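You operate a simulated robot arm through the tools that you are given. There is no shell and no other tool. Be economical: measure what you need, move in short steps, check, and stop when the job is done.

You run a simulated robot arm. Do the job below in one go: nothing can be reset, and whatever is moved stays where it is left.

JOB
Put one of the empty jars from the packing table on top of the purple tin.

The check looks at the end state, three seconds after you hand in, the way a careful person would. Anything else that was tipped, shoved, dropped, spilled or broken makes it a failure.

ROBOT AND FRAMES
A 6-joint arm with a two-finger parallel gripper, fixed in place. Base frame: the origin is at the foot of the arm, x ahead of it, y to its left, z up; the work surface is at about z = 860. Lengths are in mm, angles in rad, forces in N, time in s.
With the tool pointing down near the work surface it reaches from about 360 to 760 mm from the base axis. Its first joint turns from -1.152 to 1.152 rad. Payload 2.45 kg.
Tool frame: the origin (TCP) lies between the finger pads and is the grasp point; the fingertips stand 24 mm ahead of it; z points along the fingers, y is the line along which they close. Largest opening 68 mm; finger width 17, thickness 10; the body of the gripper, 40 by 70 mm, starts 41 mm behind the TCP.
Orientation is told as [roll, pitch, yaw] about the base's x, y, z axes, in that order, counted from this pose: with the fingers straight down and closing along the base's y, the tool's x points along the base's -x, its y along +y and its z along -z.

CONTROLS
- The arm moves only by the tool drive_tool. Its argument "motion" is a list of rows, each an object of numbers (a shift or turn left out is 0, a gripper value left out holds the last): "dx", "dy", "dz": the shift along the tool's x, y, z in units of 200 mm (1.0 is 200 mm); "ax", "ay", "az": the turn, a rotation vector about the tool's x, y, z in units of 180 degrees (1.0 is 180 degrees); "claw": the opening, from 0 (shut) to 1 (fully open). In form: [{"dx": .., "dy": .., "dz": .., "ax": .., "ay": .., "az": .., "claw": ..}, ...]. A call has 1 to 10 rows; each row is the pose to reach, as a shift and turn from the pose commanded when the call began, along the tool's axes at that moment. A call with a number of a shift or a turn outside -1 to 1 is refused whole. A row lasts 0.2 s, in which the tool goes at most 50 mm and 0.15 rad; a call with a longer step from one row to the next is refused whole, and so is a gripper value outside its range. Where a pose cannot be reached the arm comes as near as it can. A force on the tool above 40 N (or 10 N above the force at the start of the call, whichever is more), or a blocked arm, ends the call early, and 0.2 s more pass. Each finger travels about 108 mm/s and halts on what it meets, pressing with about 44 N; the grip force reading is that of the motor and also rises with nothing between the fingers. The clock runs only during rows and for 0.2 s after the last one: add rows that repeat a pose to give the fingers time. It gives the time, the measured TCP pose, the force on the tool (base axes), the opening and the grip force at its end, in the units of the frame above (readings bear some noise).
- Cameras (640 x 400 px; columns grow to the right, rows downward): "scene" is fixed at [166.7, 404.4, 1468.4]; the picture's right is [-0.85, -0.52, 0.00], its down [-0.31, 0.50, -0.81] and it looks along [0.42, -0.69, -0.59] (base axes); focal length 327 px, centre (320, 200). "wrist" rides on the gripper at [-32, 0, -39] in the tool frame; the picture's right is [0.00, -1.00, 0.00], its down [0.97, 0.00, -0.24] and it looks along [0.24, 0.00, 0.97] (tool axes); focal length 218 px, centre (320, 200). There is no depth. A picture from a camera that has moved, and an enlarged one, comes with that camera's place and axes in the base frame and with its lens. The place of the scene camera against the robot may be out by one fixed shift of up to 18 mm in any direction.
- camera(camera): a new picture of that camera. It takes no simulated time.
- enlarge(camera, box): a new picture of the part [left, top, right, bottom] of that camera's present view, enlarged. It takes no simulated time.
- hand_in(): hands the job in; it is judged then, once.

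Go step by step. Nothing tells you positions but the pictures and the camera data: compare them with the known pose of the tool, close in by small moves and look again before you grip or let go. The budget is 90 turns and 36 pictures, counting those below and the enlarged ones. Unless the task says otherwise, let go and move clear before handing in, and close with one line.

The tools are called after "Call:" by a JSON object that holds its "fn" and its "kwargs". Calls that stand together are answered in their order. drive_tool: Moves the arm, as the interface text tells. Its arguments: {"type":"object","properties":{"motion":{"type":"array","items":{"type":"object","properties":{"dx":{"type":"number"},"dy":{"type":"number"},"dz":{"type":"number"},"ax":{"type":"number"},"ay":{"type":"number"},"az":{"type":"number"},"claw":{"type":"number"}}}}},"required":["motion"]} The other tools are called the same way: camera (camera) takes a picture; enlarge (camera, box) takes an enlarged picture of a part of a camera's view; hand_in () hands the job in.

At the start:

```text
t: 0.0
ee_pos: [484.6, -38.0, 1166.1]
tool_rot: [0.0, 0.0, 0.001]
ft_force: [-0.2, -0.2, 0.7]
width: 68.3
gripper_force: 0.0
```

scene: 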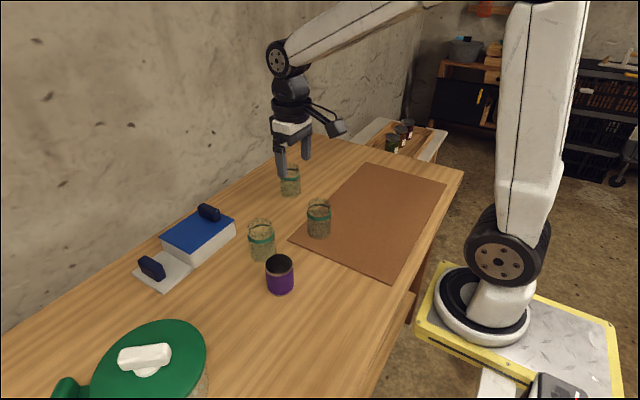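
wrist: 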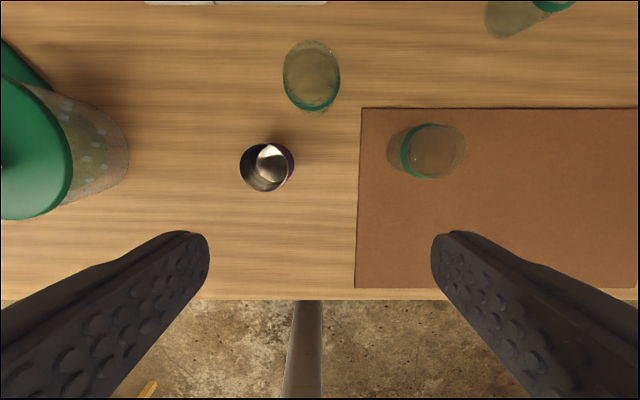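

I see three greenish glass jars, a purple tin, a canister and a box on the table. I'll look closer to see which jars are empty and what the tin's top is like.

Call:
{"fn": "enlarge", "kwargs": {"camera": "scene", "box": [220, 150, 360, 310]}}

Call:
{"fn": "enlarge", "kwargs": {"camera": "wrist", "box": [220, 20, 480, 220]}}

```text
2.50 times, centred on (290, 230) of scene
camera zoom: at [166.7, 404.4, 1468.4], right [-0.85, -0.52, 0.0], down [-0.31, 0.5, -0.81], along [0.42, -0.69, -0.59], focal length 818 px, centre (395, 125)
```

zoom: 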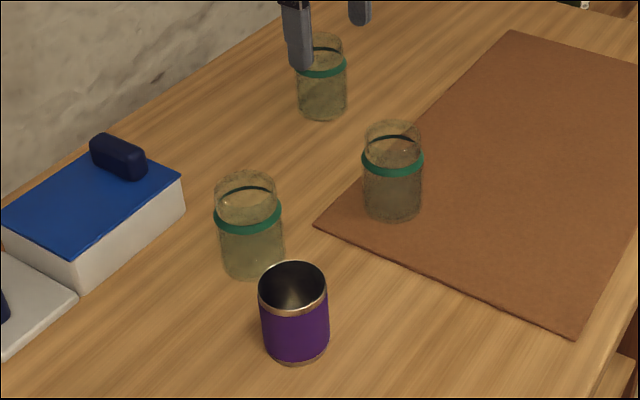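

```text
2.00 times, centred on (350, 120) of wrist
camera zoom: at [517.0, -38.7, 1205.4], right [0.0, -1.0, 0.0], down [-0.97, 0.0, 0.24], along [-0.24, 0.0, -0.97], focal length 436 px, centre (260, 360)
```

zoom: 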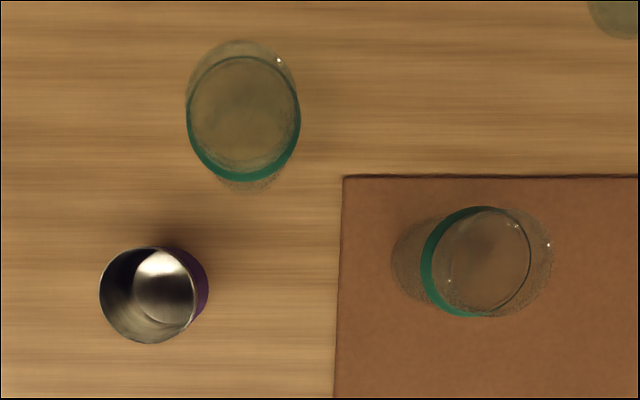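

All three jars are similar open glasses, and the tin is open with a rim diameter close to the jars'. I'll move above the jar on the mat (about x 510, y −170) to measure it and check what's in it.

Call:
{"fn": "drive_tool", "kwargs": {"motion": [{"dx": -0.025, "dy": -0.165, "dz": 0.07}, {"dx": -0.05, "dy": -0.33, "dz": 0.14}, {"dx": -0.075, "dy": -0.495, "dz": 0.21}, {"dx": -0.1, "dy": -0.66, "dz": 0.28}, {"dx": -0.1, "dy": -0.66, "dz": 0.28}]}}

Call:
{"fn": "camera", "kwargs": {"camera": "wrist"}}

Call:
{"fn": "enlarge", "kwargs": {"camera": "scene", "box": [230, 150, 350, 270]}}

```text
t: 1.2
ee_pos: [507.2, -171.2, 1109.0]
tool_rot: [-0.001, -0.002, 0.002]
ft_force: [-0.1, -0.3, 0.1]
width: 68.1
gripper_force: 0.0
```

```text
31 pictures are left
camera wrist: at [539.5, -171.4, 1149.4], right [0.0, -1.0, 0.0], down [-0.97, 0.0, 0.24], along [-0.24, 0.0, -0.97], focal length 218 px, centre (320, 200)
```

wrist: 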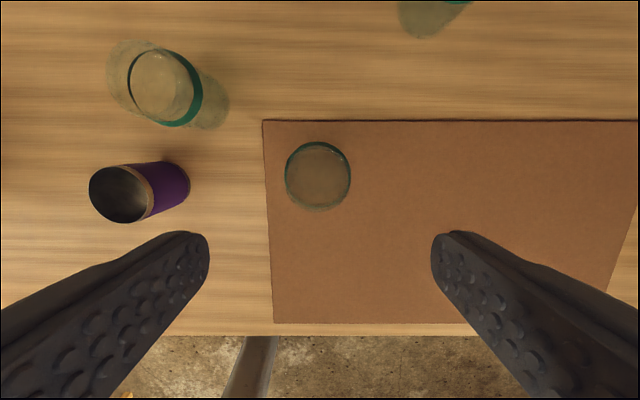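

```text
3.33 times, centred on (290, 210) of scene
camera zoom: at [166.7, 404.4, 1468.4], right [-0.85, -0.52, 0.0], down [-0.31, 0.5, -0.81], along [0.42, -0.69, -0.59], focal length 1091 px, centre (420, 167)
```

zoom: 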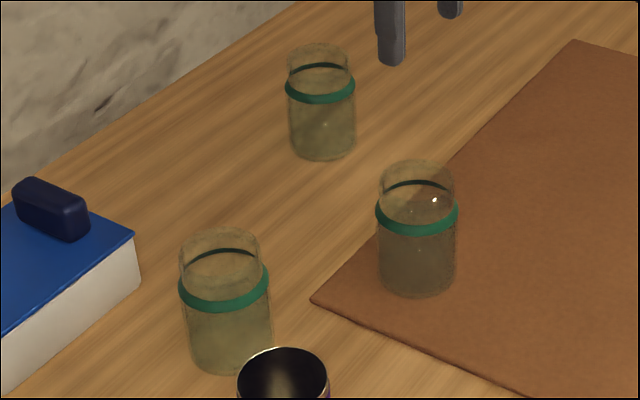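

The three jars look alike; I'll enlarge for contents and rim size.

Call:
{"fn": "enlarge", "kwargs": {"camera": "wrist", "box": [270, 125, 370, 225]}}

Call:
{"fn": "enlarge", "kwargs": {"camera": "wrist", "box": [80, 25, 240, 235]}}

```text
4.00 times, centred on (320, 175) of wrist
camera zoom: at [539.5, -171.4, 1149.4], right [0.0, -1.0, 0.0], down [-0.97, 0.0, 0.24], along [-0.24, 0.0, -0.97], focal length 873 px, centre (320, 300)
```

zoom: 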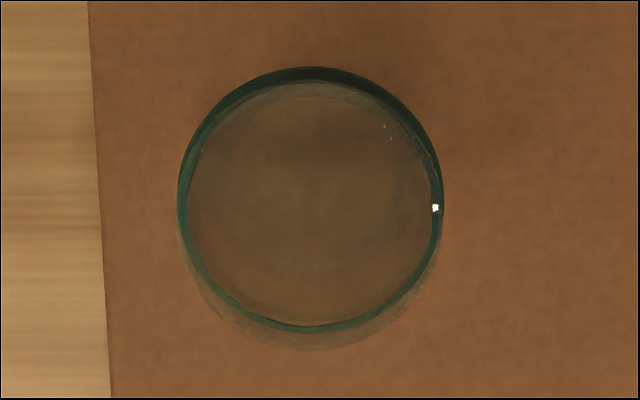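

```text
1.90 times, centred on (160, 130) of wrist
camera zoom: at [539.5, -171.4, 1149.4], right [0.0, -1.0, 0.0], down [-0.97, 0.0, 0.24], along [-0.24, 0.0, -0.97], focal length 416 px, centre (625, 333)
```

zoom: 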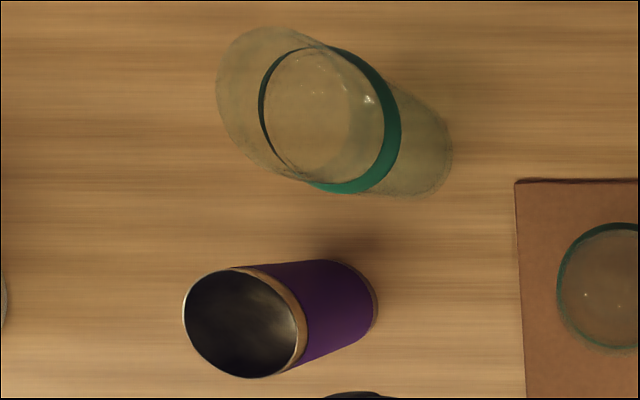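

I estimate each jar at about 95 mm tall, with a neck near 58 mm and a green band near 65 mm at about 70 mm height. Before choosing, I'll compare contents at high magnification.

Call:
{"fn": "enlarge", "kwargs": {"camera": "scene", "box": [296, 190, 344, 245]}}

Call:
{"fn": "enlarge", "kwargs": {"camera": "scene", "box": [238, 212, 298, 297]}}

Call:
{"fn": "enlarge", "kwargs": {"camera": "scene", "box": [266, 155, 314, 205]}}

```text
7.27 times, centred on (320, 218) of scene
camera zoom: at [166.7, 404.4, 1468.4], right [-0.85, -0.52, 0.0], down [-0.31, 0.5, -0.81], along [0.42, -0.69, -0.59], focal length 2380 px, centre (320, 73)
```

zoom: 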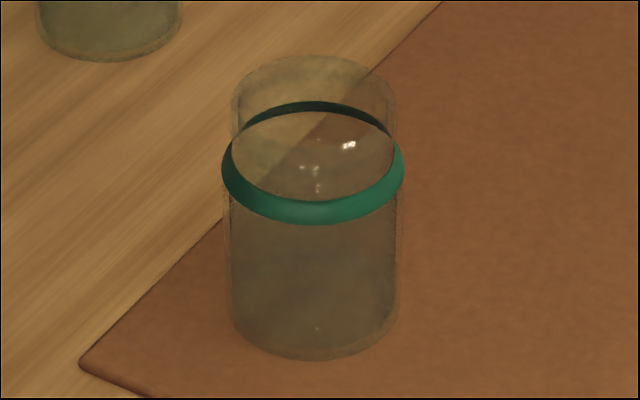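

```text
4.71 times, centred on (268, 254) of scene
camera zoom: at [166.7, 404.4, 1468.4], right [-0.85, -0.52, 0.0], down [-0.31, 0.5, -0.81], along [0.42, -0.69, -0.59], focal length 1540 px, centre (565, -56)
```

zoom: 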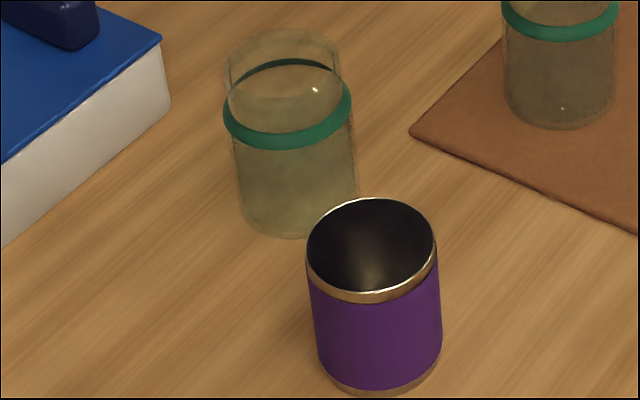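

```text
8.00 times, centred on (290, 180) of scene
camera zoom: at [166.7, 404.4, 1468.4], right [-0.85, -0.52, 0.0], down [-0.31, 0.5, -0.81], along [0.42, -0.69, -0.59], focal length 2618 px, centre (560, 360)
```

zoom: 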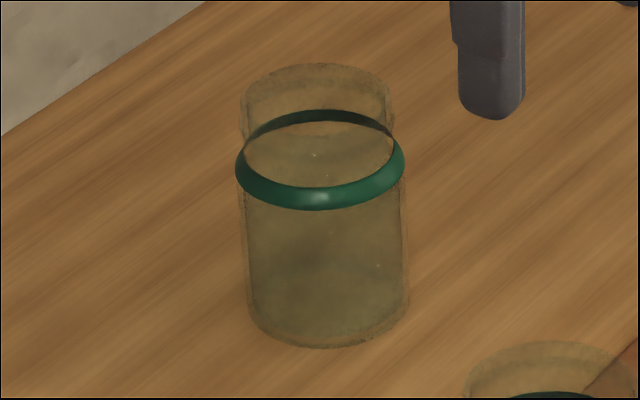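

All three jars look identical and empty, so I'll take the one on the mat, centred at about (511, −169), and grip its narrower neck above the band. I'll centre over it and go down to just above the rim.

Call:
{"fn": "drive_tool", "kwargs": {"motion": [{"dx": -0.02, "dy": 0.011, "dz": 0.15}, {"dx": -0.02, "dy": 0.011, "dz": 0.3}, {"dx": -0.02, "dy": 0.011, "dz": 0.45}, {"dx": -0.02, "dy": 0.011, "dz": 0.58}, {"dx": -0.02, "dy": 0.011, "dz": 0.58}]}}

Call:
{"fn": "camera", "kwargs": {"camera": "wrist"}}

Call:
{"fn": "enlarge", "kwargs": {"camera": "scene", "box": [280, 160, 360, 245]}}

```text
t: 2.4
ee_pos: [509.4, -171.3, 992.5]
tool_rot: [-0.001, 0.001, -0.001]
ft_force: [0.4, 0.1, 0.0]
width: 68.0
gripper_force: 0.1
```

```text
24 pictures are left
camera wrist: at [542.1, -170.4, 1032.6], right [0.0, -1.0, 0.0], down [-0.97, 0.0, 0.24], along [-0.24, 0.0, -0.97], focal length 218 px, centre (320, 200)
```

wrist: 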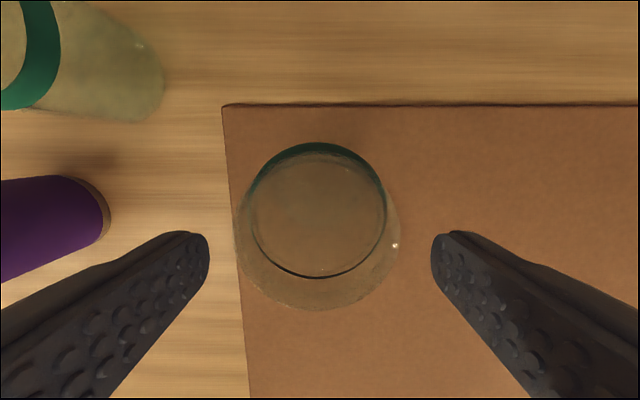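

```text
4.71 times, centred on (320, 202) of scene
camera zoom: at [166.7, 404.4, 1468.4], right [-0.85, -0.52, 0.0], down [-0.31, 0.5, -0.81], along [0.42, -0.69, -0.59], focal length 1540 px, centre (320, 188)
```

zoom: 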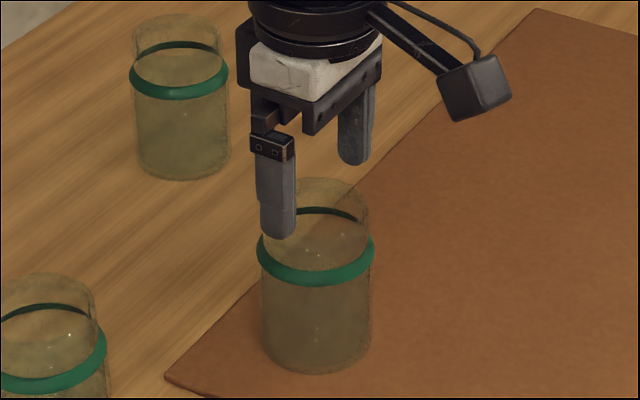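

The fingers are centred to within a millimetre or so in y, with tips at about z 968 just above the rim (about 960). I'll shift about 3 mm in x, drop to put the tips around z 945 on the neck, and then look.

Call:
{"fn": "drive_tool", "kwargs": {"motion": [{"dx": -0.017, "dy": 0.005, "dz": 0.0}, {"dx": -0.017, "dy": 0.005, "dz": 0.06}, {"dx": -0.017, "dy": 0.005, "dz": 0.115}, {"dx": -0.017, "dy": 0.005, "dz": 0.115}]}}

Call:
{"fn": "camera", "kwargs": {"camera": "wrist"}}

Call:
{"fn": "enlarge", "kwargs": {"camera": "scene", "box": [280, 160, 360, 245]}}

```text
t: 3.4
ee_pos: [512.8, -170.2, 971.6]
tool_rot: [0.001, -0.001, 0.001]
ft_force: [0.0, -0.8, -0.5]
width: 68.0
gripper_force: 0.0
```

```text
22 pictures are left
camera wrist: at [545.2, -169.6, 1011.3], right [0.0, -1.0, 0.0], down [-0.97, 0.0, 0.24], along [-0.24, 0.0, -0.97], focal length 218 px, centre (320, 200)
```

wrist: 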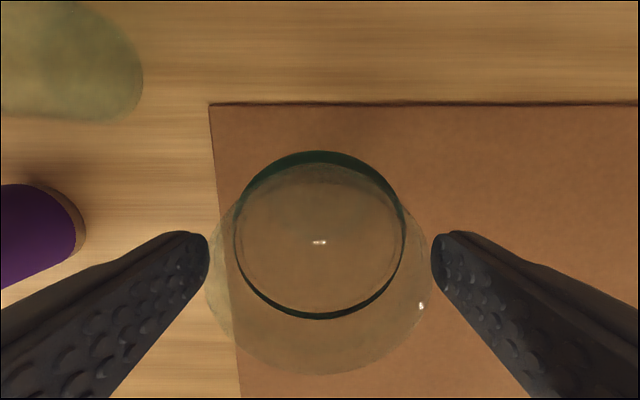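

```text
4.71 times, centred on (320, 202) of scene
camera zoom: at [166.7, 404.4, 1468.4], right [-0.85, -0.52, 0.0], down [-0.31, 0.5, -0.81], along [0.42, -0.69, -0.59], focal length 1540 px, centre (320, 188)
```

zoom: 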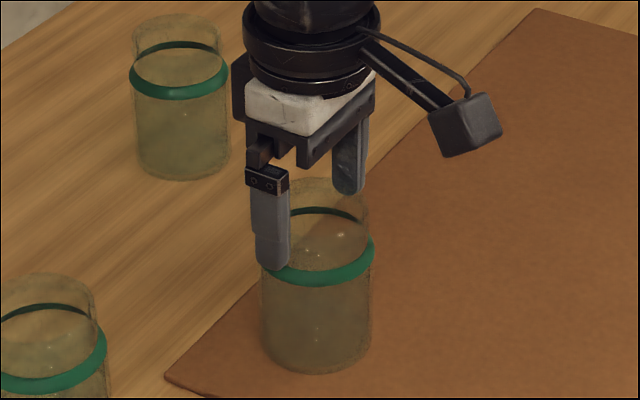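

The fingers straddle the neck evenly, tips just above the band. I'll lower 2 mm more and close.

Call:
{"fn": "drive_tool", "kwargs": {"motion": [{"dx": -0.007, "dz": 0.01}, {"dx": -0.007, "dz": 0.01, "claw": 0.84}, {"dx": -0.007, "dz": 0.01, "claw": 0.75}, {"dx": -0.007, "dz": 0.01, "claw": 0.75}, {"dx": -0.007, "dz": 0.01, "claw": 0.75}]}}

```text
t: 4.6
ee_pos: [513.3, -169.8, 968.8]
tool_rot: [-0.001, 0.001, 0.001]
ft_force: [-1.6, 1.0, 2.0]
width: 59.7
gripper_force: 44.1
```

It's gripped at about 60 mm wide with full grip force. I'll lift and check.

Call:
{"fn": "drive_tool", "kwargs": {"motion": [{"claw": 0.6}, {"dz": -0.05, "claw": 0.6}, {"dz": -0.2, "claw": 0.6}, {"dz": -0.4, "claw": 0.6}, {"dz": -0.6, "claw": 0.6}, {"dz": -0.75, "claw": 0.6}, {"dz": -0.75, "claw": 0.6}]}}

Call:
{"fn": "camera", "kwargs": {"camera": "wrist"}}

Call:
{"fn": "camera", "kwargs": {"camera": "scene"}}

```text
t: 6.2
ee_pos: [515.2, -166.9, 1120.4]
tool_rot: [0.0, -0.001, -0.002]
ft_force: [0.4, 0.0, -1.7]
width: 60.0
gripper_force: 44.0
```

```text
20 pictures are left
camera wrist: at [547.8, -166.0, 1158.8], right [0.0, -1.0, 0.0], down [-0.97, 0.0, 0.24], along [-0.24, 0.0, -0.97], focal length 218 px, centre (320, 200)
```

wrist: 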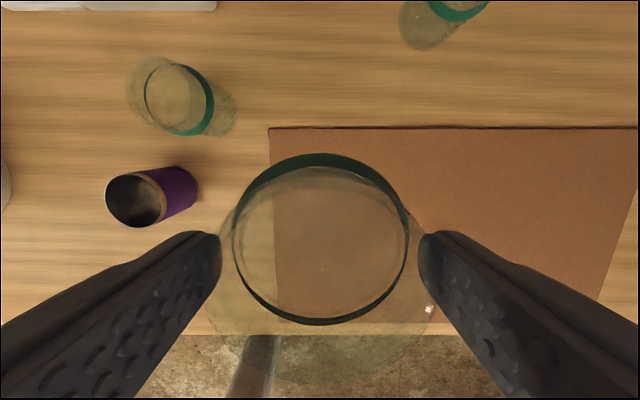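

```text
19 pictures are left
```

scene: 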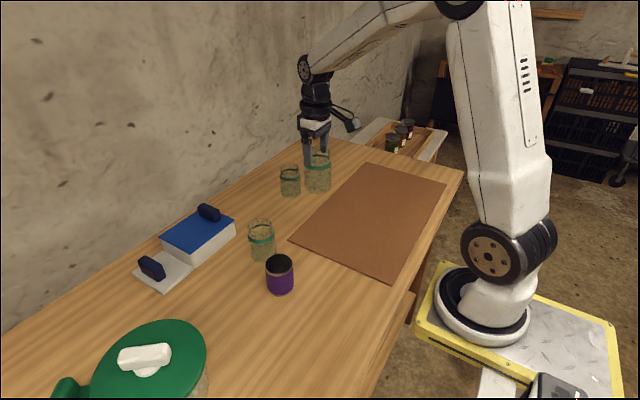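

The jar came up cleanly and the wrench reads about 1.7 N, consistent with an empty jar. Two wrist views put the tin's rim centre near (492, 29.5, 937), so I'll carry the jar above it.

Call:
{"fn": "drive_tool", "kwargs": {"motion": [{"dx": 0.02, "dy": 0.16}, {"dx": 0.04, "dy": 0.33}, {"dx": 0.06, "dy": 0.5}, {"dx": 0.08, "dy": 0.67}, {"dx": 0.1, "dy": 0.84}, {"dx": 0.1, "dy": 0.95}, {"dx": 0.1, "dy": 0.98}, {"dx": 0.1, "dy": 0.98}]}}

Call:
{"fn": "camera", "kwargs": {"camera": "wrist"}}

Call:
{"fn": "enlarge", "kwargs": {"camera": "scene", "box": [220, 160, 340, 300]}}

```text
t: 8.0
ee_pos: [494.7, 26.3, 1119.9]
tool_rot: [-0.001, 0.0, -0.001]
ft_force: [-0.4, -0.2, -1.3]
width: 59.6
gripper_force: 44.2
```

```text
18 pictures are left
camera wrist: at [527.1, 27.2, 1158.8], right [0.0, -1.0, 0.0], down [-0.97, 0.0, 0.24], along [-0.24, 0.0, -0.97], focal length 218 px, centre (320, 200)
```

wrist: 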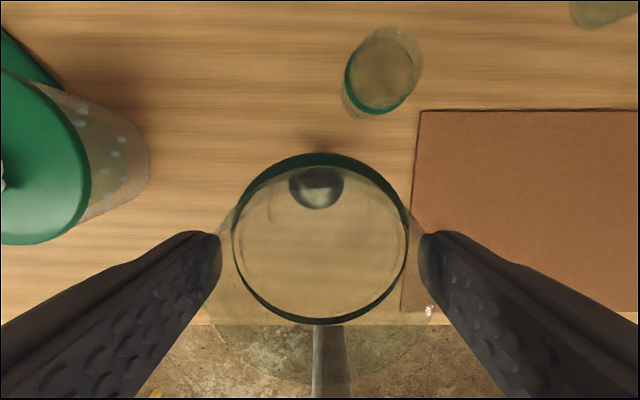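

```text
2.86 times, centred on (280, 230) of scene
camera zoom: at [166.7, 404.4, 1468.4], right [-0.85, -0.52, 0.0], down [-0.31, 0.5, -0.81], along [0.42, -0.69, -0.59], focal length 935 px, centre (434, 114)
```

zoom: 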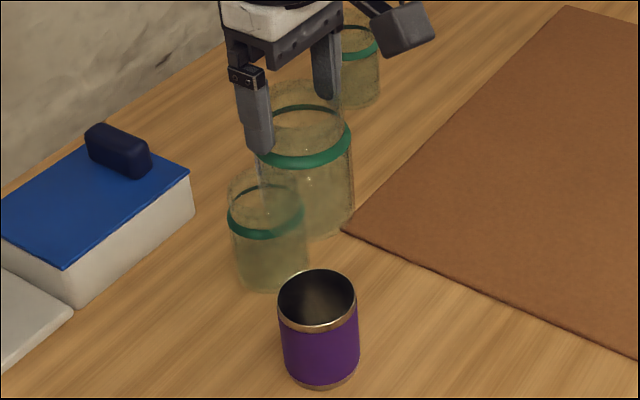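

The tin is visible through the held jar; I'll enlarge to refine the offset.

Call:
{"fn": "enlarge", "kwargs": {"camera": "wrist", "box": [260, 140, 380, 230]}}

```text
4.44 times, centred on (320, 185) of wrist
camera zoom: at [527.1, 27.2, 1158.8], right [0.0, -1.0, 0.0], down [-0.97, 0.0, 0.24], along [-0.24, 0.0, -0.97], focal length 970 px, centre (320, 267)
```

zoom: 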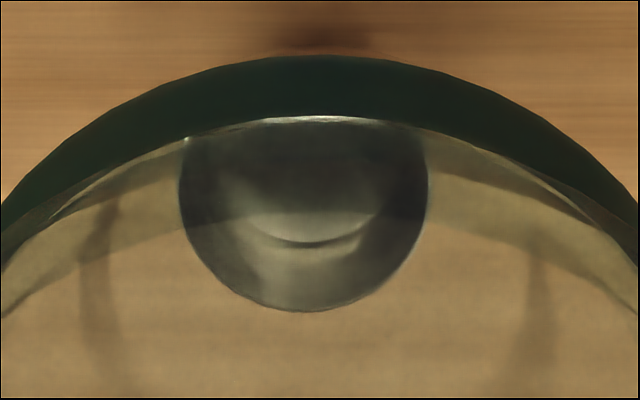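

The tin's centre is about 4 mm to +y and 3 mm to −x of the jar axis. I'll correct that and descend to about 16 mm above the rim, then check.

Call:
{"fn": "drive_tool", "kwargs": {"motion": [{"dx": 0.0165, "dy": 0.019}, {"dx": 0.0165, "dy": 0.019, "dz": 0.15}, {"dx": 0.0165, "dy": 0.019, "dz": 0.25}, {"dx": 0.0165, "dy": 0.019, "dz": 0.3}, {"dx": 0.0165, "dy": 0.019, "dz": 0.3}]}}

Call:
{"fn": "camera", "kwargs": {"camera": "wrist"}}

Call:
{"fn": "enlarge", "kwargs": {"camera": "scene", "box": [230, 190, 330, 300]}}

Call:
{"fn": "enlarge", "kwargs": {"camera": "wrist", "box": [260, 140, 380, 260]}}

```text
t: 9.2
ee_pos: [488.7, 31.2, 1057.6]
tool_rot: [0.0, 0.001, 0.001]
ft_force: [0.1, -0.2, -1.9]
width: 59.4
gripper_force: 44.5
```

```text
15 pictures are left
camera wrist: at [522.0, 31.5, 1097.9], right [0.0, -1.0, 0.0], down [-0.97, 0.0, 0.24], along [-0.24, 0.0, -0.97], focal length 218 px, centre (320, 200)
```

wrist: 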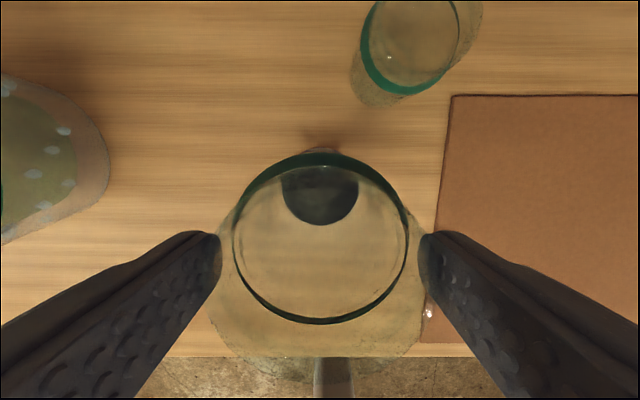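

```text
3.64 times, centred on (280, 245) of scene
camera zoom: at [166.7, 404.4, 1468.4], right [-0.85, -0.52, 0.0], down [-0.31, 0.5, -0.81], along [0.42, -0.69, -0.59], focal length 1190 px, centre (466, 36)
```

zoom: 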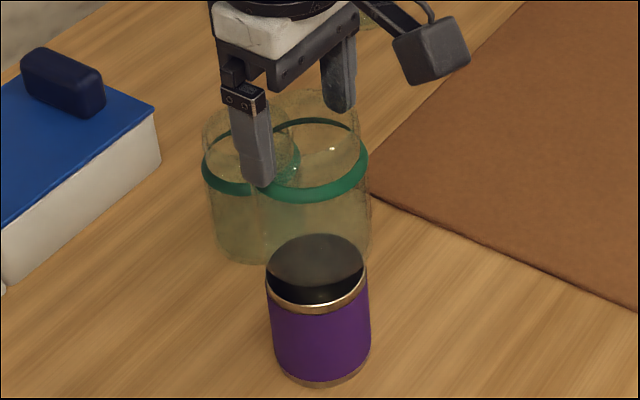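

```text
3.33 times, centred on (320, 200) of wrist
camera zoom: at [522.0, 31.5, 1097.9], right [0.0, -1.0, 0.0], down [-0.97, 0.0, 0.24], along [-0.24, 0.0, -0.97], focal length 728 px, centre (320, 200)
```

zoom: 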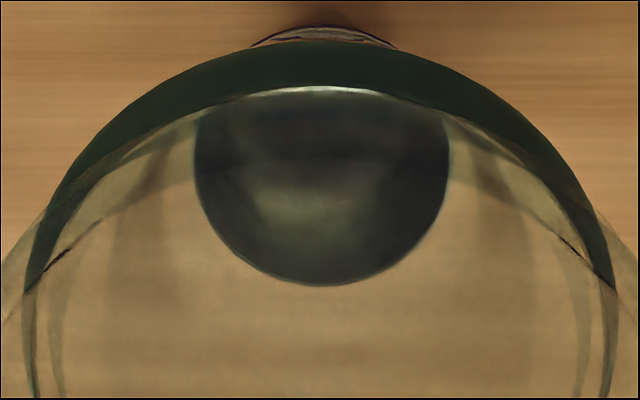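

Here the jar sits about 2 mm too far toward −x, with y good, and the rim is at about z 936. I'll nudge it and go down 10 mm.

Call:
{"fn": "drive_tool", "kwargs": {"motion": [{"dx": -0.01, "dy": -0.0015}, {"dx": -0.01, "dy": -0.0015, "dz": 0.03}, {"dx": -0.01, "dy": -0.0015, "dz": 0.05}, {"dx": -0.01, "dy": -0.0015, "dz": 0.05}]}}

Call:
{"fn": "enlarge", "kwargs": {"camera": "scene", "box": [250, 200, 320, 300]}}

Call:
{"fn": "enlarge", "kwargs": {"camera": "wrist", "box": [220, 120, 420, 345]}}

```text
t: 10.2
ee_pos: [491.9, 30.5, 1049.0]
tool_rot: [0.0, 0.001, 0.002]
ft_force: [-0.5, -1.1, -1.9]
width: 59.7
gripper_force: 43.4
```

```text
4.00 times, centred on (285, 250) of scene
camera zoom: at [166.7, 404.4, 1468.4], right [-0.85, -0.52, 0.0], down [-0.31, 0.5, -0.81], along [0.42, -0.69, -0.59], focal length 1309 px, centre (460, 0)
```

zoom: 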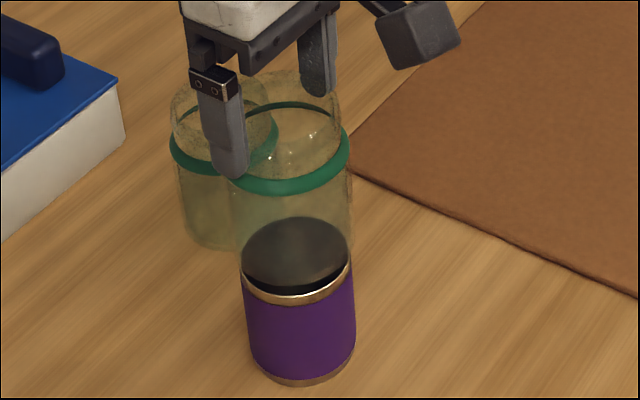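

```text
1.78 times, centred on (320, 232) of wrist
camera zoom: at [524.6, 31.5, 1088.5], right [0.0, -1.0, 0.0], down [-0.97, 0.0, 0.24], along [-0.24, 0.0, -0.97], focal length 388 px, centre (320, 142)
```

zoom: 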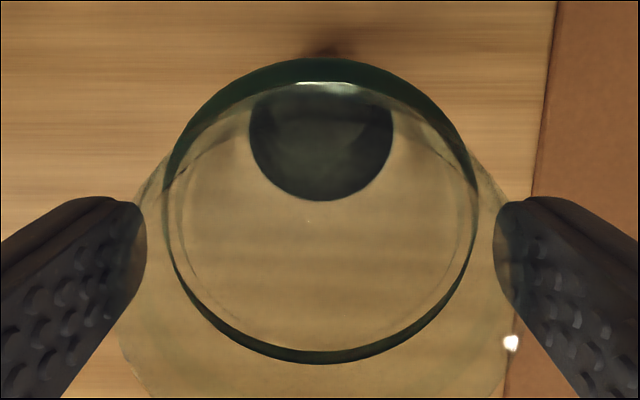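

Jar bottom and tin mouth line up in the scene view, with a few mm of gap left. I'll descend in small steps, watching the force.

Call:
{"fn": "drive_tool", "kwargs": {"motion": [{"dz": 0.008}, {"dz": 0.014}, {"dz": 0.02}, {"dz": 0.02}]}}

Call:
{"fn": "enlarge", "kwargs": {"camera": "scene", "box": [260, 235, 310, 300]}}

```text
t: 11.2
ee_pos: [491.0, 30.3, 1043.3]
tool_rot: [-0.001, -0.001, 0.002]
ft_force: [-0.1, 0.8, -1.5]
width: 59.7
gripper_force: 43.6
```

```text
6.15 times, centred on (285, 268) of scene
camera zoom: at [166.7, 404.4, 1468.4], right [-0.85, -0.52, 0.0], down [-0.31, 0.5, -0.81], along [0.42, -0.69, -0.59], focal length 2014 px, centre (535, -215)
```

zoom: 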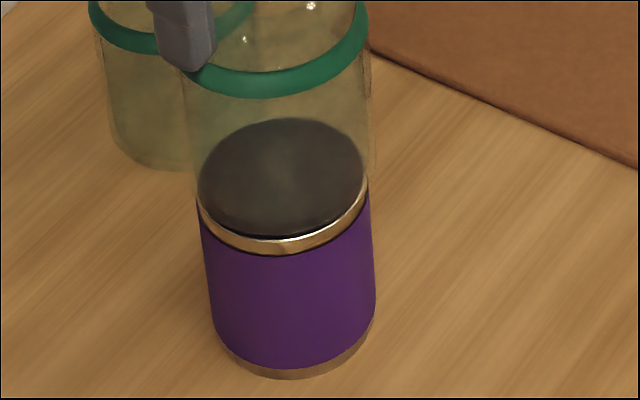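

Only about 2 mm of gap remains and the jar is well centred. I'll go down in 1 mm steps.

Call:
{"fn": "drive_tool", "kwargs": {"motion": [{"dz": 0.005}, {"dz": 0.01}, {"dz": 0.01}]}}

```text
t: 12.0
ee_pos: [492.7, 31.2, 1042.3]
tool_rot: [0.001, 0.001, 0.0]
ft_force: [0.0, 0.1, -1.1]
width: 59.8
gripper_force: 44.0
```

Call:
{"fn": "drive_tool", "kwargs": {"motion": [{"dz": 0.004}, {"dz": 0.008}, {"dz": 0.008}]}}

Call:
{"fn": "enlarge", "kwargs": {"camera": "scene", "box": [260, 235, 310, 300]}}

```text
t: 12.8
ee_pos: [491.7, 30.6, 1041.1]
tool_rot: [0.001, 0.0, 0.001]
ft_force: [-0.3, -0.2, -2.5]
width: 59.6
gripper_force: 43.9
```

```text
6.15 times, centred on (285, 268) of scene
camera zoom: at [166.7, 404.4, 1468.4], right [-0.85, -0.52, 0.0], down [-0.31, 0.5, -0.81], along [0.42, -0.69, -0.59], focal length 2014 px, centre (535, -215)
```

zoom: 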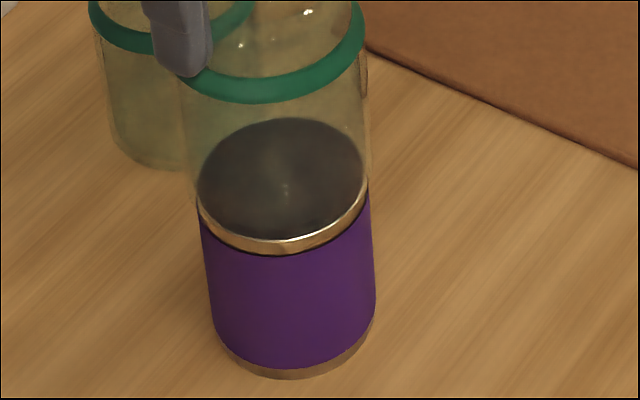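

There's no contact force yet, and alignment still checks out to about 1 mm. I'll keep going down slowly.

Call:
{"fn": "drive_tool", "kwargs": {"motion": [{"dz": 0.004}, {"dz": 0.008}, {"dz": 0.008}]}}

```text
t: 13.6
ee_pos: [492.5, 31.8, 1040.3]
tool_rot: [0.0, 0.0, 0.002]
ft_force: [-0.2, -0.4, -2.4]
width: 59.6
gripper_force: 44.1
```

Call:
{"fn": "drive_tool", "kwargs": {"motion": [{"dz": 0.004}, {"dz": 0.008}, {"dz": 0.008}]}}

```text
t: 14.4
ee_pos: [491.6, 30.1, 1039.4]
tool_rot: [-0.002, 0.001, 0.0]
ft_force: [-1.9, 0.5, 3.7]
width: 59.8
gripper_force: 44.0
```

The vertical force rose to +3.7 N, so the jar is resting on the rim. I'll do a quick check before releasing.

Call:
{"fn": "enlarge", "kwargs": {"camera": "scene", "box": [250, 200, 320, 300]}}

Call:
{"fn": "enlarge", "kwargs": {"camera": "wrist", "box": [220, 120, 420, 345]}}

```text
4.00 times, centred on (285, 250) of scene
camera zoom: at [166.6, 404.4, 1468.4], right [-0.85, -0.52, 0.0], down [-0.31, 0.5, -0.81], along [0.42, -0.69, -0.59], focal length 1309 px, centre (460, 0)
```

zoom: 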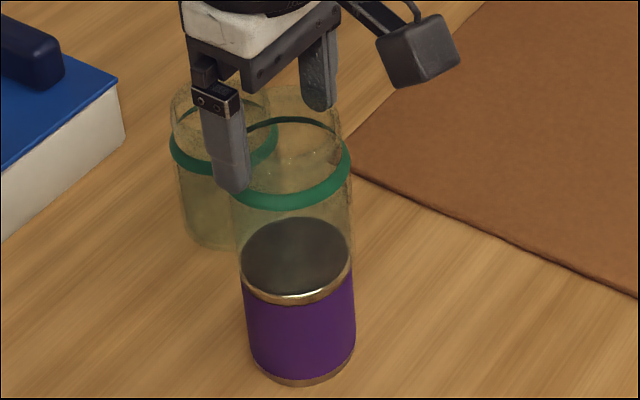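

```text
1.78 times, centred on (320, 232) of wrist
camera zoom: at [524.8, 31.4, 1078.2], right [0.0, -1.0, 0.0], down [-0.97, 0.0, 0.24], along [-0.24, 0.0, -0.97], focal length 388 px, centre (320, 142)
```

zoom: 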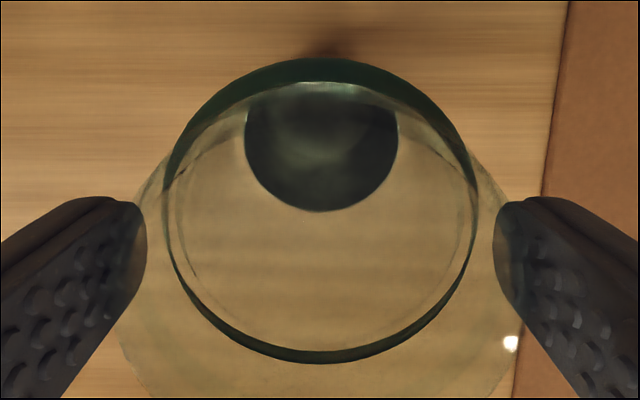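

Everything is aligned and seated. I'll open gradually and retreat straight up.

Call:
{"fn": "drive_tool", "kwargs": {"motion": [{"claw": 0.9}, {"claw": 0.95}, {"claw": 1.0}, {"claw": 1.0}]}}

Call:
{"fn": "enlarge", "kwargs": {"camera": "scene", "box": [250, 200, 320, 300]}}

Call:
{"fn": "camera", "kwargs": {"camera": "wrist"}}

```text
t: 15.4
ee_pos: [491.0, 31.1, 1038.3]
tool_rot: [-0.001, 0.0, 0.001]
ft_force: [0.2, 0.3, 0.1]
width: 68.0
gripper_force: 0.1
```

```text
4.00 times, centred on (285, 250) of scene
camera zoom: at [166.7, 404.4, 1468.4], right [-0.85, -0.52, 0.0], down [-0.31, 0.5, -0.81], along [0.42, -0.69, -0.59], focal length 1309 px, centre (460, 0)
```

zoom: 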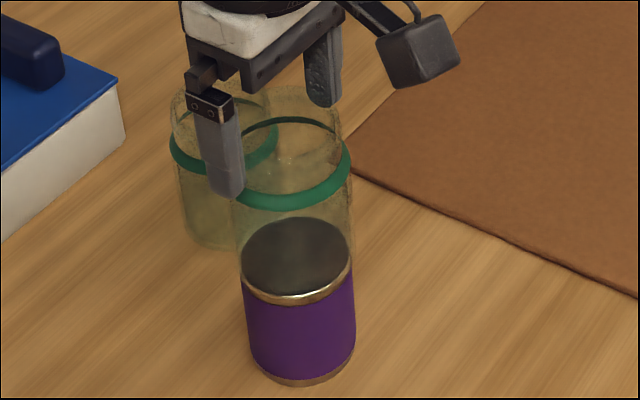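

```text
5 pictures are left
camera wrist: at [524.9, 31.4, 1078.1], right [0.0, -1.0, 0.0], down [-0.97, 0.0, 0.24], along [-0.24, 0.0, -0.97], focal length 218 px, centre (320, 200)
```

wrist: 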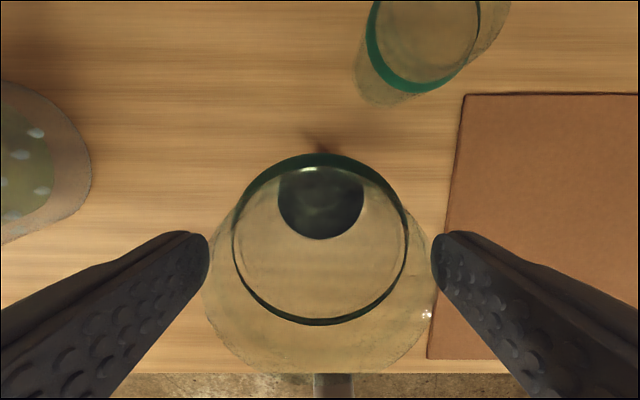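

The jar stands free and didn't move when I released it. I'll retreat straight up.

Call:
{"fn": "drive_tool", "kwargs": {"motion": [{"dz": -0.05}, {"dz": -0.12}, {"dz": -0.25}, {"dz": -0.45}, {"dz": -0.6}, {"dz": -0.6}, {"dz": -0.6}]}}

Call:
{"fn": "camera", "kwargs": {"camera": "scene"}}

Call:
{"fn": "camera", "kwargs": {"camera": "wrist"}}

```text
t: 17.0
ee_pos: [492.3, 31.7, 1159.5]
tool_rot: [-0.001, 0.0, 0.0]
ft_force: [-0.2, -0.7, 0.4]
width: 67.9
gripper_force: 0.0
```

```text
4 pictures are left
```

scene: 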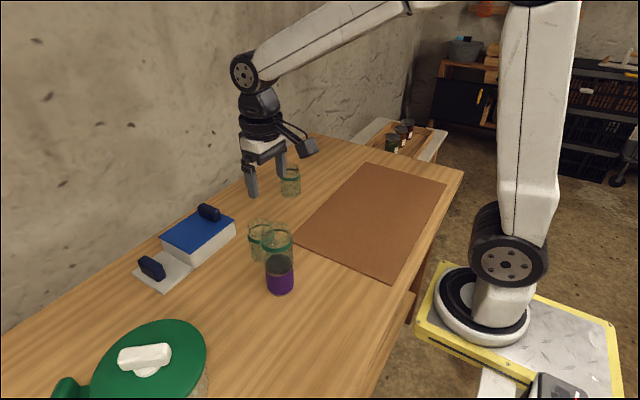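

```text
3 pictures are left
camera wrist: at [525.3, 33.1, 1199.6], right [0.0, -1.0, 0.0], down [-0.97, 0.0, 0.24], along [-0.24, 0.0, -0.97], focal length 218 px, centre (320, 200)
```

wrist: 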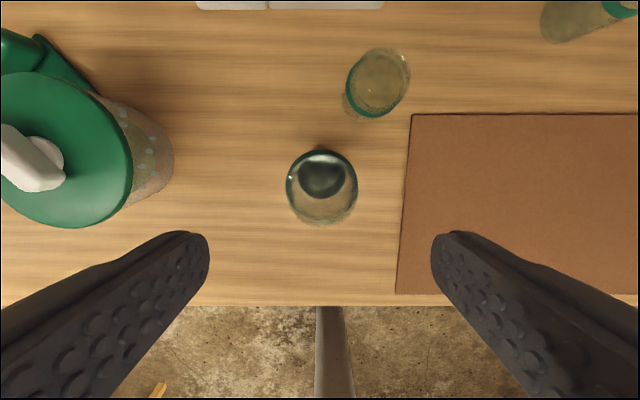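

The jar stands upright and centred on the purple tin, nothing else has moved, and the arm is clear. I'm handing in.

Call:
{"fn": "hand_in", "kwargs": {}}

```text
The job is handed in.
```

I put the empty jar from the mat on top of the purple tin; it stands upright and centred, the other objects look undisturbed, and the arm is clear.
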